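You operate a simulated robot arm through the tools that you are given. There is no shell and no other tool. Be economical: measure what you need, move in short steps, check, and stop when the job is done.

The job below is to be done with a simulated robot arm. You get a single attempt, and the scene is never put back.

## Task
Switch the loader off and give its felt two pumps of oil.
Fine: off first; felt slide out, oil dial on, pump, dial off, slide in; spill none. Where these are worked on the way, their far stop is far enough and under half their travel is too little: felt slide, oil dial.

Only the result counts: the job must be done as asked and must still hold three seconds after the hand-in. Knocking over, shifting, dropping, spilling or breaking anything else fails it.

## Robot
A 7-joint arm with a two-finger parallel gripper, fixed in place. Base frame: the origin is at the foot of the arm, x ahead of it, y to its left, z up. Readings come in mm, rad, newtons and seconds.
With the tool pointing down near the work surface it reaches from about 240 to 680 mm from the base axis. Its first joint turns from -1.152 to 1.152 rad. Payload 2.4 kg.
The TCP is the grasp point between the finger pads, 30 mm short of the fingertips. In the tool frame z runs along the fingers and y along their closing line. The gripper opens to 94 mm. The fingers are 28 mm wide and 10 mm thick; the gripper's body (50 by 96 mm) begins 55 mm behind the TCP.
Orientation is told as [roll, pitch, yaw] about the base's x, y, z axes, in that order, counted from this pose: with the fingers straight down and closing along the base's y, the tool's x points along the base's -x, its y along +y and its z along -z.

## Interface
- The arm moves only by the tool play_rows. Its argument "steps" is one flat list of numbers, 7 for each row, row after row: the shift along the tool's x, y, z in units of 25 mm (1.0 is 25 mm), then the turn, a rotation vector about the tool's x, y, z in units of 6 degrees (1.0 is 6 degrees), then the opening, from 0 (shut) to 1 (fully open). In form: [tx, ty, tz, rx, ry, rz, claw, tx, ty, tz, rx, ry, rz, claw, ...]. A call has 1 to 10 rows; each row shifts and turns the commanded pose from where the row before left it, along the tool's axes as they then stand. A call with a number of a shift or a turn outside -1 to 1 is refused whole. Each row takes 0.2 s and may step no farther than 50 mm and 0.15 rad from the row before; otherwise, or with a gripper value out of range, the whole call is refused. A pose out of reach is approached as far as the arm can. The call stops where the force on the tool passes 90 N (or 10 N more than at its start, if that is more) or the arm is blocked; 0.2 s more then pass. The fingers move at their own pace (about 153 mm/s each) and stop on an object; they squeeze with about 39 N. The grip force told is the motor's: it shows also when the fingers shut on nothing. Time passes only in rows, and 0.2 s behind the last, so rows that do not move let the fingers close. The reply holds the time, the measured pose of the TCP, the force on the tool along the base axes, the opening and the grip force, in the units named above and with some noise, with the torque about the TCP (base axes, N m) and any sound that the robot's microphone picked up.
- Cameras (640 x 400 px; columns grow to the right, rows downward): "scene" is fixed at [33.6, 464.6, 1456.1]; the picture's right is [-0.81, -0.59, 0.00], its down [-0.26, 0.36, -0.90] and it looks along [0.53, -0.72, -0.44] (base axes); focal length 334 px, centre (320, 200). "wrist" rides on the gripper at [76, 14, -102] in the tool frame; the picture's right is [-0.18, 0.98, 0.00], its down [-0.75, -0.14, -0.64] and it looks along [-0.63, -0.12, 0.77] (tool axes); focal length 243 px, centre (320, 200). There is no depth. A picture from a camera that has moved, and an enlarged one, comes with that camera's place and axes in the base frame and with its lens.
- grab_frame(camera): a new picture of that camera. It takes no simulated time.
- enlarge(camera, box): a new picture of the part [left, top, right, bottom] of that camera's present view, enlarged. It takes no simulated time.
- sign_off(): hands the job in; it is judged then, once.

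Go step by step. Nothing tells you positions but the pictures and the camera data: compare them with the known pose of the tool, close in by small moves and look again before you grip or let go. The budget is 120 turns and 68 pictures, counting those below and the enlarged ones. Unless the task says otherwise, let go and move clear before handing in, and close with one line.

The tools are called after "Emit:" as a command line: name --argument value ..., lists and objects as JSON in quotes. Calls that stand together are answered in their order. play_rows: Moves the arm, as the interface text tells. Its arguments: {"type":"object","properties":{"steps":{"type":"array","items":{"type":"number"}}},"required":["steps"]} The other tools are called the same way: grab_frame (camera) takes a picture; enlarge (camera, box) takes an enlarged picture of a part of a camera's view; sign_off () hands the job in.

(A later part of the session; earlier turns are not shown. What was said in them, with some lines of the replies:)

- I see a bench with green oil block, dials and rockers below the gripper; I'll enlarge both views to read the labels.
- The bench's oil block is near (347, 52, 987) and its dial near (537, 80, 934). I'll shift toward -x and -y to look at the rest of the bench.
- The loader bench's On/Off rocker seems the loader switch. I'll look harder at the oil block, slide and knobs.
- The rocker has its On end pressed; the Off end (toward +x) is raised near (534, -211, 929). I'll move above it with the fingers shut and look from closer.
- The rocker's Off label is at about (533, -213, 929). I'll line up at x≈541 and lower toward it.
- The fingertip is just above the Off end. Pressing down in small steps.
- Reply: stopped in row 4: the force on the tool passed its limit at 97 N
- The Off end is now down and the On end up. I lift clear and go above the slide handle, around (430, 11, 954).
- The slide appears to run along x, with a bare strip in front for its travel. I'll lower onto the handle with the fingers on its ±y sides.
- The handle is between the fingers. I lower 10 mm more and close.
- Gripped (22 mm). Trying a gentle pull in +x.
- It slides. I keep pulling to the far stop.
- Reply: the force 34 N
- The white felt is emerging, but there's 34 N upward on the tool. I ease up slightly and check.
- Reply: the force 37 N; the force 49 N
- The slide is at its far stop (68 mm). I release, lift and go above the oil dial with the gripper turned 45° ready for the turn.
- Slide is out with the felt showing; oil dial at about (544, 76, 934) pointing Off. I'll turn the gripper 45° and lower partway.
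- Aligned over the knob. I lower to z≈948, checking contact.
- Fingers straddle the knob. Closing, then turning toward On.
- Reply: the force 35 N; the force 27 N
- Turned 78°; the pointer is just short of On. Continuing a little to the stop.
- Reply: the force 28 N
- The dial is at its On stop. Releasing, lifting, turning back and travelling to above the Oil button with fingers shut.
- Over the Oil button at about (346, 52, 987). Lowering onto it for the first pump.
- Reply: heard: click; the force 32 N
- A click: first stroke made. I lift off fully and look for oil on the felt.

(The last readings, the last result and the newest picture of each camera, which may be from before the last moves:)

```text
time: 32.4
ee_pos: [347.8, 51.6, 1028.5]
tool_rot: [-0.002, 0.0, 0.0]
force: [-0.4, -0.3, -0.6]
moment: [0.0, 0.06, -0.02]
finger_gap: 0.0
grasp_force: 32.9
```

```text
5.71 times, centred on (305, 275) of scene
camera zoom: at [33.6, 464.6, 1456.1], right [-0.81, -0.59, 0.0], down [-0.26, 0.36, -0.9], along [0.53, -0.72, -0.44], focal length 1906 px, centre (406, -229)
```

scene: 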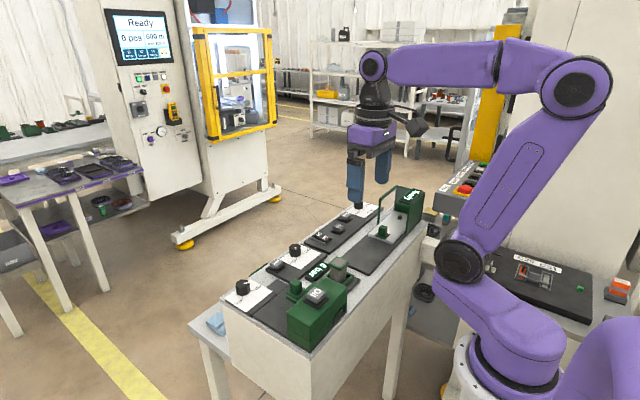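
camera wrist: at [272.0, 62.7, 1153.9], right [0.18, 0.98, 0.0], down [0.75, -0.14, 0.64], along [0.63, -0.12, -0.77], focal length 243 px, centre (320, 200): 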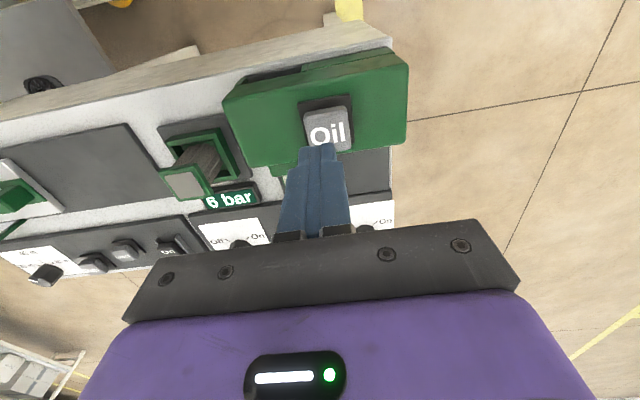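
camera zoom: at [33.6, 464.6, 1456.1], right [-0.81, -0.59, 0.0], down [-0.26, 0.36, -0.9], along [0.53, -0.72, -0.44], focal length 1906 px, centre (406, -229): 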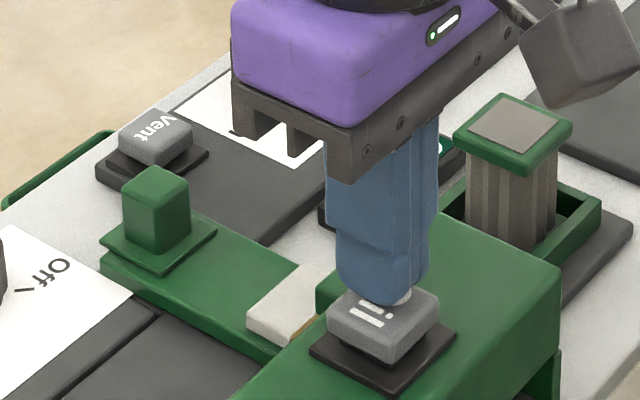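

Amber oil shows at the felt's edge, and the tool is clear of the button. Second pump, same depth.

Emit:
play_rows --steps '[0, 0, 0.2, 0, 0, 0, 0, 0, 0, 0.2, 0, 0, 0, 0, 0, 0, 0.12, 0, 0, 0, 0, 0, 0, 0.1, 0, 0, 0, 0]'

```text
time: 33.4
ee_pos: [348.3, 51.4, 1014.1]
tool_rot: [-0.003, 0.0, -0.001]
force: [-1.9, 3.4, 28.5]
moment: [0.1, 0.13, -0.01]
finger_gap: 0.2
grasp_force: 32.9
heard: click
```

Second click. Lifting, then back to the dial with the gripper turned to the On angle.

Emit:
play_rows --steps '[0, 0, -0.6, 0, 0, 0, 0, 0, 0, -0.9, 0, 0, 0, 0]'

Emit:
play_rows --steps '[-0.97, 0.12, 0, 0, 0, 0, 0, -0.97, 0.12, 0, 0, 0, 0, 0, -0.97, 0.12, 0, 0, 0, 0, 0, -0.97, 0.12, 0, 0, 0, 0, 0, -0.97, 0.12, 0, 0, 0, 0, 0, -0.97, 0.12, 0, 0, 0, 0, 0, -0.97, 0.12, 0, 0, 0, 0, 0, -0.97, 0.13, 0, 0, 0, 0, 0]'

Emit:
play_rows --steps '[0, 0, 0, 0, 0, 0.92, 0.5, 0, 0, 0, 0, 0, 0.92, 0.5, 0, 0, 0, 0, 0, 0.92, 0.5, 0, 0, 0, 0, 0, 0.92, 0.5, 0, 0, 0, 0, 0, 0.92, 0.5, 0, 0, 0, 0, 0, 0.92, 0.5, 0, 0, 0, 0, 0, 0.92, 0.5, 0, 0, 0, 0, 0, 0.92, 0.5, 0, 0, 0, 0, 0, 0.92, 0.5]'

Emit:
enlarge --camera "scene" --box '[230, 220, 350, 310]'

Emit:
grab_frame --camera "wrist"

```text
time: 34.0
ee_pos: [346.5, 50.5, 1050.5]
tool_rot: [-0.005, 0.002, -0.003]
force: [0.3, 0.1, 1.0]
moment: [-0.01, 0.02, -0.01]
finger_gap: 0.0
grasp_force: 33.2
```

```text
time: 35.8
ee_pos: [542.3, 74.7, 1050.9]
tool_rot: [-0.004, 0.001, 0.0]
force: [-0.1, 0.6, 0.2]
moment: [0.02, -0.01, 0.0]
finger_gap: 0.3
grasp_force: 32.8
```

```text
time: 37.8
ee_pos: [541.7, 75.4, 1050.2]
tool_rot: [-0.002, -0.004, -0.872]
force: [-0.7, -0.6, 0.3]
moment: [0.01, 0.02, 0.0]
finger_gap: 47.0
grasp_force: 0.2
```

```text
4.44 times, centred on (290, 265) of scene
camera zoom: at [33.6, 464.6, 1456.1], right [-0.81, -0.59, 0.0], down [-0.26, 0.36, -0.9], along [0.53, -0.72, -0.44], focal length 1482 px, centre (453, -89)
```

zoom: 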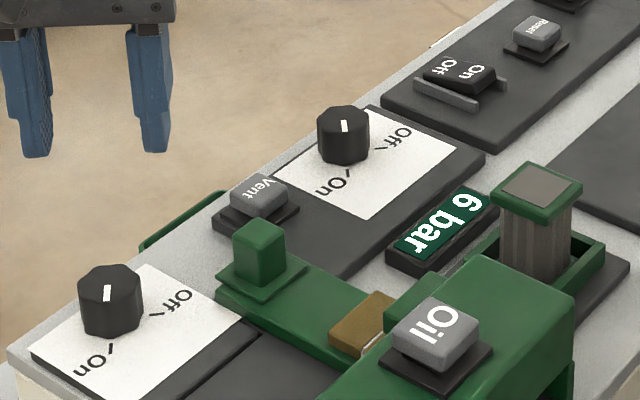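

```text
22 pictures are left
camera wrist: at [503.1, 141.7, 1153.1], right [0.87, 0.49, 0.0], down [0.38, -0.66, 0.64], along [0.32, -0.56, -0.76], focal length 243 px, centre (320, 200)
```

wrist: 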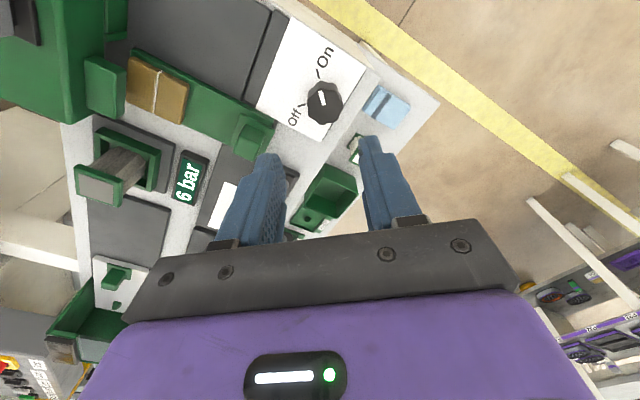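

Both felt segments are oiled and nothing is spilled. Now I lower onto the dial and turn it back Off.

Emit:
play_rows --steps '[0.06, 0.05, 1, 0, 0, 0, 0.5, 0, 0, 1, 0, 0, 0, 0.5, 0, 0, 1, 0, 0, 0, 0.5, 0, 0, 0.7, 0, 0, 0, 0.5, 0, 0, 0.36, 0, 0, 0, 0.5, 0, 0, 0, 0, 0, 0, 0.1, 0, 0, 0, 0, 0, 0, 0, 0, 0, 0, 0, 0, 0, 0]'

Emit:
enlarge --camera "scene" --box '[210, 250, 290, 310]'

```text
time: 39.5
ee_pos: [543.8, 78.6, 949.3]
tool_rot: [0.008, -0.007, -0.865]
force: [23.0, 20.8, -4.8]
moment: [-0.18, -0.26, 0.04]
finger_gap: 31.7
grasp_force: 45.2
```

```text
6.67 times, centred on (250, 280) of scene
camera zoom: at [34.3, 465.2, 1455.9], right [-0.81, -0.59, 0.0], down [-0.26, 0.36, -0.9], along [0.53, -0.72, -0.44], focal length 2223 px, centre (787, -333)
```

zoom: 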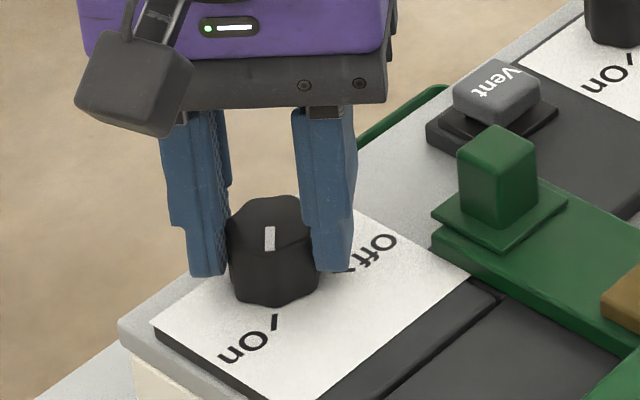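

Emit:
play_rows --steps '[0, 0.05, 0, 0, 0, -1, 0, 0, 0, 0, 0, 0, -1, 0, 0, 0, 0, 0, 0, -1, 0, 0, 0, 0, 0, 0, -1, 0, 0, 0, 0, 0, 0, -1, 0, 0, 0, 0, 0, 0, -1, 0, 0, 0, 0, 0, 0, -1, 0]'

Emit:
play_rows --steps '[0, 0, 0, 0, 0, -1, 0, 0, 0, 0, 0, 0, -1, 0, 0, 0, 0, 0, 0, -1, 0, 0, 0, 0, 0, 0, -1, 0, 0, 0, 0, 0, 0, -1, 0, 0, 0, 0, 0, 0, -1, 0]'

Emit:
play_rows --steps '[0, 0, 0, 0, 0, -1, 0, 0, 0, 0, 0, 0, -1, 0, 0, 0, 0, 0, 0, -0.6, 0]'

Emit:
enlarge --camera "scene" --box '[210, 250, 290, 310]'

```text
time: 41.1
ee_pos: [542.2, 78.4, 948.3]
tool_rot: [-0.002, -0.003, -0.134]
force: [16.8, 20.0, -13.0]
moment: [0.97, -0.36, 0.03]
finger_gap: 31.2
grasp_force: 45.1
```

```text
time: 42.5
ee_pos: [543.0, 76.5, 948.0]
tool_rot: [-0.003, -0.001, 0.496]
force: [10.5, 17.4, -8.6]
moment: [1.05, -0.4, 0.04]
finger_gap: 31.4
grasp_force: 44.7
```

```text
time: 43.4
ee_pos: [541.9, 76.1, 948.5]
tool_rot: [-0.001, 0.003, 0.764]
force: [8.3, 10.6, -7.5]
moment: [1.12, -0.17, -0.55]
finger_gap: 31.7
grasp_force: 44.9
```

```text
6.67 times, centred on (250, 280) of scene
camera zoom: at [33.9, 464.8, 1456.0], right [-0.81, -0.59, 0.0], down [-0.26, 0.36, -0.9], along [0.53, -0.72, -0.44], focal length 2223 px, centre (787, -333)
```

zoom: 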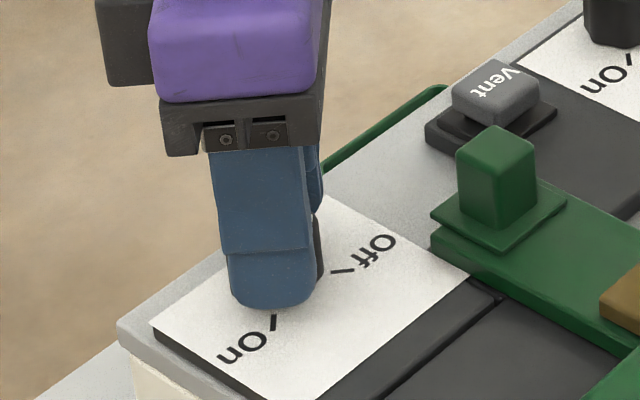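

The stop at Off is reached. Releasing, lifting and checking, then turning back and moving above the slide handle.

Emit:
play_rows --steps '[0, 0, 0, 0, 0, 0, 0.5, 0, 0, 0, 0, 0, 0, 0.5, 0, 0, -1, 0, 0, 0, 0.5, 0, 0, -1, 0, 0, 0, 0.5, 0, 0, -1, 0, 0, 0, 0.5, 0, 0, -1, 0, 0, 0, 0.5]'

Emit:
play_rows --steps '[0, 0, 0, 0, 0, 0.92, 0.5, 0, 0, 0, 0, 0, 0.92, 0.5, 0, 0, 0, 0, 0, 0.92, 0.5, 0, 0, 0, 0, 0, 0.92, 0.5, 0, 0, 0, 0, 0, 0.92, 0.5, 0, 0, 0, 0, 0, 0.92, 0.5, 0, 0, 0, 0, 0, 0.92, 0.5, 0, 0, 0, 0, 0, 0.92, 0.5]'

Emit:
play_rows --steps '[0.4, -0.85, 0, 0, 0, 0, 0.5, 0.5, -0.85, 0, 0, 0, 0, 0.5, 0.5, -0.85, 0, 0, 0, 0, 0.5]'

Emit:
enlarge --camera "scene" --box '[220, 230, 340, 310]'

Emit:
grab_frame --camera "wrist"

```text
time: 44.8
ee_pos: [541.9, 77.5, 1049.0]
tool_rot: [-0.001, 0.002, 0.768]
force: [-0.4, -0.3, -0.4]
moment: [-0.01, -0.02, -0.04]
finger_gap: 47.0
grasp_force: 0.1
```

```text
time: 46.5
ee_pos: [542.3, 77.8, 1048.8]
tool_rot: [-0.002, -0.001, -0.009]
force: [-0.2, 1.2, -0.1]
moment: [0.0, 0.0, -0.01]
finger_gap: 47.1
grasp_force: 0.1
```

```text
time: 47.4
ee_pos: [506.1, 14.3, 1051.0]
tool_rot: [-0.004, 0.001, -0.005]
force: [0.9, -0.3, 0.2]
moment: [0.01, -0.02, 0.01]
finger_gap: 47.0
grasp_force: 0.0
```

```text
5.00 times, centred on (280, 270) of scene
camera zoom: at [33.6, 464.6, 1456.1], right [-0.81, -0.59, 0.0], down [-0.26, 0.36, -0.9], along [0.53, -0.72, -0.44], focal length 1667 px, centre (520, -150)
```

zoom: 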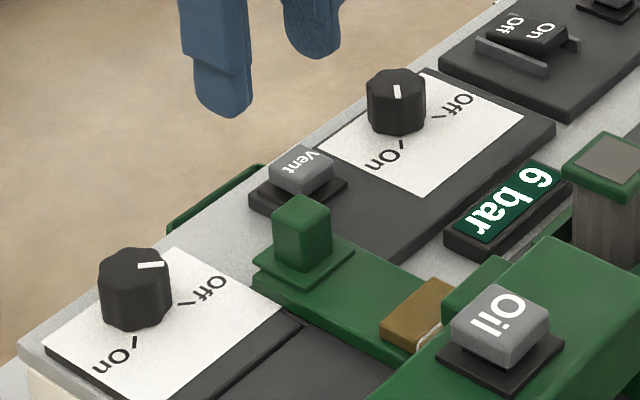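

```text
18 pictures are left
camera wrist: at [430.6, 29.6, 1153.7], right [0.19, 0.98, 0.0], down [0.75, -0.14, 0.64], along [0.63, -0.12, -0.77], focal length 243 px, centre (320, 200)
```

wrist: 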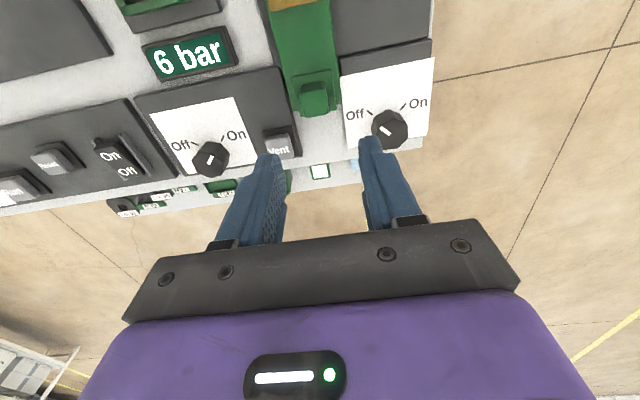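

Oil dial is Off and the slide handle is at about (497, 12). I lower onto it with a narrower opening to stay clear of the Vent button.

Emit:
play_rows --steps '[0.46, -0.08, 0.4, 0, 0, 0, 0.38, 0, 0, 1, 0, 0, 0, 0.38, 0, 0, 1, 0, 0, 0, 0.38, 0, 0, 0.4, 0, 0, 0, 0.38]'

Emit:
enlarge --camera "scene" --box '[240, 230, 340, 300]'

Emit:
enlarge --camera "wrist" --box '[220, 80, 420, 260]'

```text
time: 48.4
ee_pos: [494.1, 11.8, 979.5]
tool_rot: [-0.002, 0.001, -0.006]
force: [0.9, -0.2, -0.2]
moment: [0.02, 0.0, -0.01]
finger_gap: 35.8
grasp_force: 0.0
```

```text
5.71 times, centred on (290, 265) of scene
camera zoom: at [33.6, 464.6, 1456.1], right [-0.81, -0.59, 0.0], down [-0.26, 0.36, -0.9], along [0.53, -0.72, -0.44], focal length 1906 px, centre (491, -171)
```

zoom: 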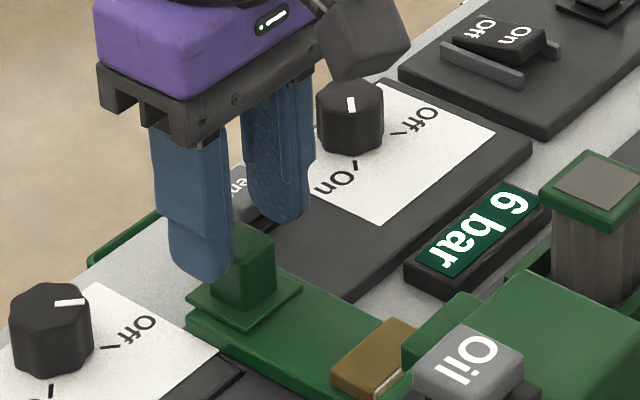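

```text
2.22 times, centred on (320, 170) of wrist
camera zoom: at [418.7, 27.4, 1081.8], right [0.19, 0.98, 0.0], down [0.75, -0.14, 0.64], along [0.63, -0.12, -0.77], focal length 539 px, centre (320, 267)
```

zoom: 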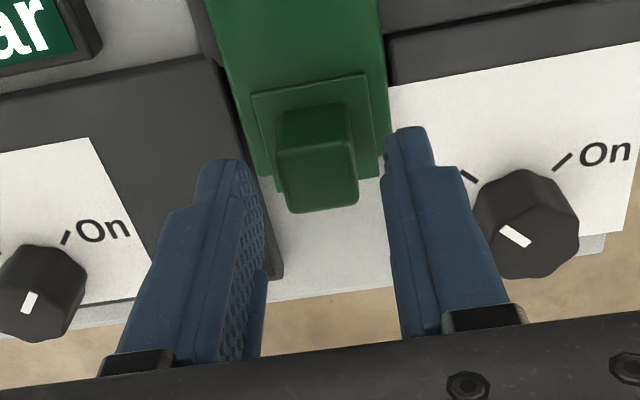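

Well centred. Lowering and gripping.

Emit:
play_rows --steps '[0, 0, 0.4, 0, 0, 0, 0.38, 0, 0, 0.28, 0, 0, 0, 0.38, 0, 0, 0, 0, 0, 0, 0.1, 0, 0, 0, 0, 0, 0, 0, 0, 0, 0, 0, 0, 0, 0]'

Emit:
play_rows --steps '[0.25, 0, 0, 0, 0, 0, 0, 0.25, 0, 0, 0, 0, 0, 0, 0.25, 0, 0, 0, 0, 0, 0, 0.25, 0, 0, 0, 0, 0, 0, 0.25, 0, 0, 0, 0, 0, 0]'

```text
time: 49.5
ee_pos: [495.1, 12.5, 961.9]
tool_rot: [-0.003, 0.001, -0.005]
force: [-2.0, -5.2, 9.6]
moment: [0.17, 0.48, 0.61]
finger_gap: 22.1
grasp_force: 44.5
```

```text
time: 50.8
ee_pos: [464.4, 12.4, 960.8]
tool_rot: [-0.002, -0.001, -0.005]
force: [0.6, -5.7, 22.7]
moment: [0.1, 1.24, 0.68]
finger_gap: 21.9
grasp_force: 45.3
```

Emit:
play_rows --steps '[0.25, 0, -0.03, 0, 0, 0, 0, 0.25, 0, 0, 0, 0, 0, 0, 0.25, 0, 0, 0, 0, 0, 0, 0.25, 0, 0, 0, 0, 0, 0, 0.25, 0, 0, 0, 0, 0, 0]'

Emit:
play_rows --steps '[0.15, 0, 0, 0, 0, 0, 0, 0.15, 0, 0, 0, 0, 0, 0, 0.12, 0, 0, 0, 0, 0, 0]'

Emit:
enlarge --camera "scene" --box '[250, 230, 350, 310]'

```text
time: 52.0
ee_pos: [432.9, 11.6, 962.0]
tool_rot: [-0.003, 0.004, -0.005]
force: [9.0, -2.8, -25.3]
moment: [0.24, 1.07, 0.63]
finger_gap: 22.0
grasp_force: 44.5
```

```text
time: 52.8
ee_pos: [429.8, 12.5, 964.5]
tool_rot: [-0.004, -0.024, -0.004]
force: [39.8, -6.8, -19.9]
moment: [-0.14, -0.44, 0.76]
finger_gap: 21.9
grasp_force: 44.8
```

```text
5.00 times, centred on (300, 270) of scene
camera zoom: at [35.0, 464.4, 1456.2], right [-0.81, -0.59, 0.0], down [-0.26, 0.36, -0.9], along [0.53, -0.72, -0.44], focal length 1667 px, centre (420, -150)
```

zoom: 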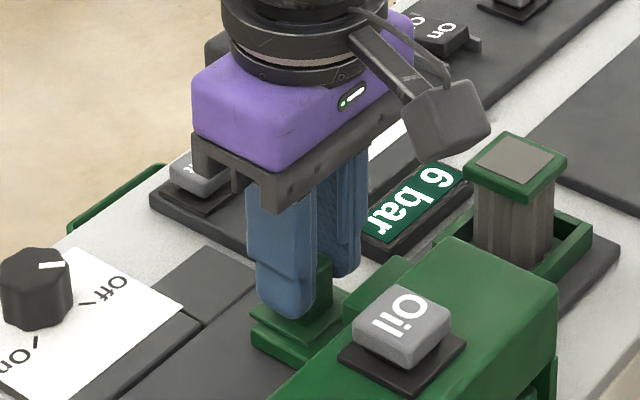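

The slide is at its in-stop, as at the start. Easing off, opening and lifting clear.

Emit:
play_rows --steps '[-0.06, 0, 0, 0, 0, 0, 0, 0, 0, 0, 0, 0, 0, 0.5, 0, 0, 0, 0, 0, 0, 0.5, 0, 0, -1, 0, 0, 0, 0.5, 0, 0, -1, 0, 0, 0, 0.5, 0, 0, -1, 0, 0, 0, 0.5, 0, 0, -1, 0, 0, 0, 0.5, -0.8, 0, -1, 0, 0, 0, 0.5]'

Emit:
enlarge --camera "scene" --box '[210, 190, 370, 350]'

Emit:
grab_frame --camera "wrist"

```text
time: 54.5
ee_pos: [443.5, 12.1, 1087.4]
tool_rot: [-0.002, -0.001, -0.006]
force: [-0.4, -0.4, 0.0]
moment: [-0.04, 0.0, 0.01]
finger_gap: 46.8
grasp_force: 0.2
```

```text
2.50 times, centred on (290, 270) of scene
camera zoom: at [33.6, 464.6, 1456.1], right [-0.81, -0.59, 0.0], down [-0.26, 0.36, -0.9], along [0.53, -0.72, -0.44], focal length 834 px, centre (395, 25)
```

zoom: 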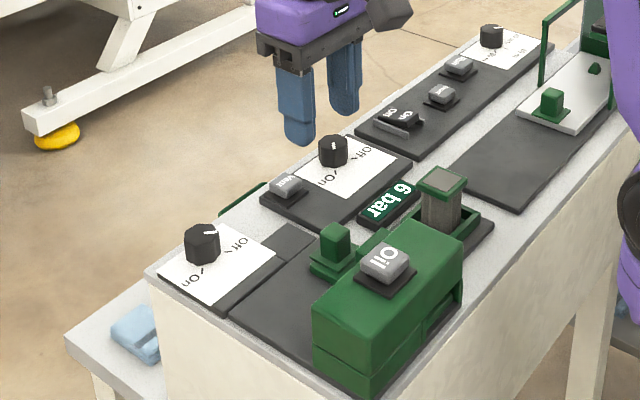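

```text
13 pictures are left
camera wrist: at [367.7, 26.2, 1190.8], right [0.19, 0.98, 0.0], down [0.75, -0.14, 0.64], along [0.63, -0.12, -0.77], focal length 243 px, centre (320, 200)
```

wrist: 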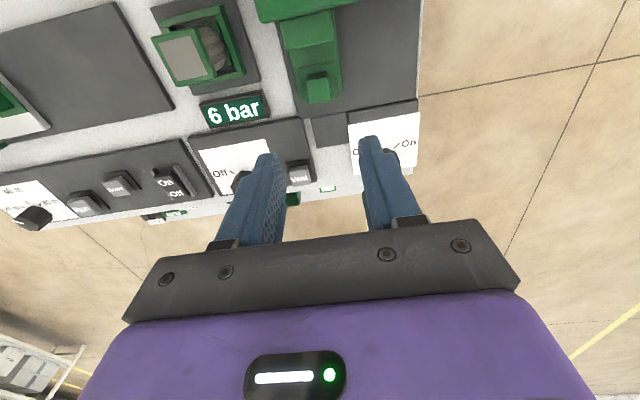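

Slide in, dial Off. One last check of the rocker and the loader's display.

Emit:
enlarge --camera "scene" --box '[280, 180, 440, 260]'

Emit:
enlarge --camera "scene" --box '[90, 0, 200, 80]'

```text
4.00 times, centred on (360, 220) of scene
camera zoom: at [33.6, 464.6, 1456.1], right [-0.81, -0.59, 0.0], down [-0.26, 0.36, -0.9], along [0.53, -0.72, -0.44], focal length 1334 px, centre (160, 120)
```

zoom: 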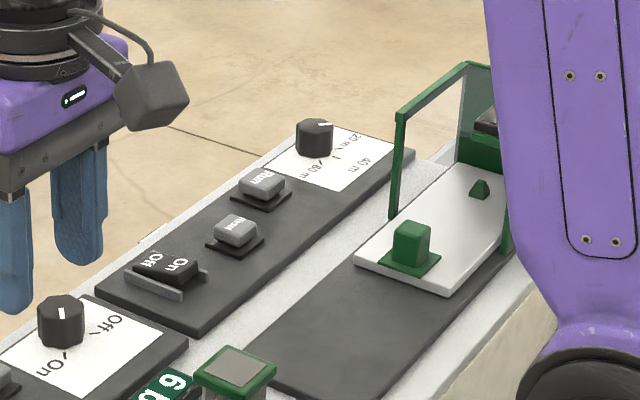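

```text
5.00 times, centred on (145, 40) of scene
camera zoom: at [33.6, 464.6, 1456.1], right [-0.81, -0.59, 0.0], down [-0.26, 0.36, -0.9], along [0.53, -0.72, -0.44], focal length 1667 px, centre (1195, 1000)
```

zoom: 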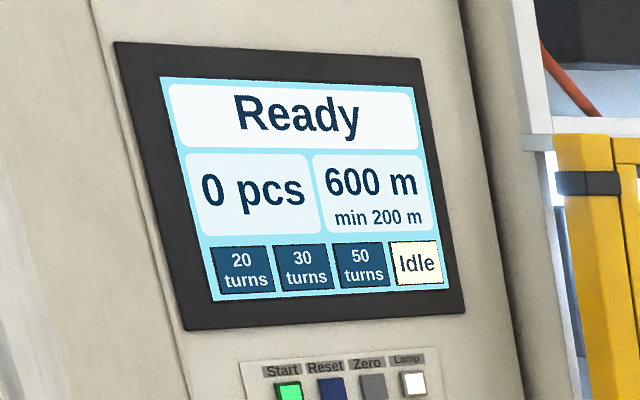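

The rocker sits Off. The loader's display is hidden by the arm, so I'll move back up toward the start pose and check it.

Emit:
play_rows --steps '[0.4, 0.5, -0.8, 0, 0, 0, 0.5, 0.4, 0.5, -0.8, 0, 0, 0, 0.5, 0.4, 0.5, -0.8, 0, 0, 0, 0.5, 0.4, 0.5, -0.8, 0, 0, 0, 0.5, 0.4, 0.5, -0.8, 0, 0, 0, 0.5, 0.4, 0.5, -0.8, 0, 0, 0, 0.5]'

Emit:
enlarge --camera "scene" --box '[290, 170, 450, 270]'

```text
time: 56.0
ee_pos: [384.9, 89.3, 1207.7]
tool_rot: [-0.001, 0.001, -0.005]
force: [-0.6, -0.4, -0.1]
moment: [0.01, 0.02, 0.0]
finger_gap: 47.0
grasp_force: 0.1
```

```text
4.00 times, centred on (370, 220) of scene
camera zoom: at [33.6, 464.6, 1456.1], right [-0.81, -0.59, 0.0], down [-0.26, 0.36, -0.9], along [0.53, -0.72, -0.44], focal length 1334 px, centre (120, 120)
```

zoom: 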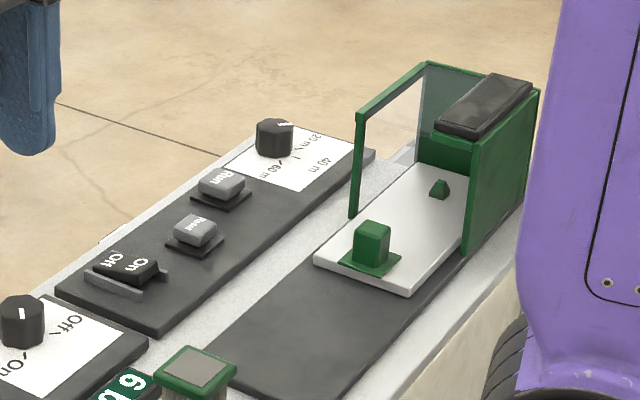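

The loader's display is dark, the dial is Off, the slide is in and the arm is clear. Handing in.

Emit:
sign_off

```text
The job is handed in.
```

The loader is switched off and its felt has had two pumps of oil; the oil dial is back at Off, the felt slide is in, and I saw no spill.
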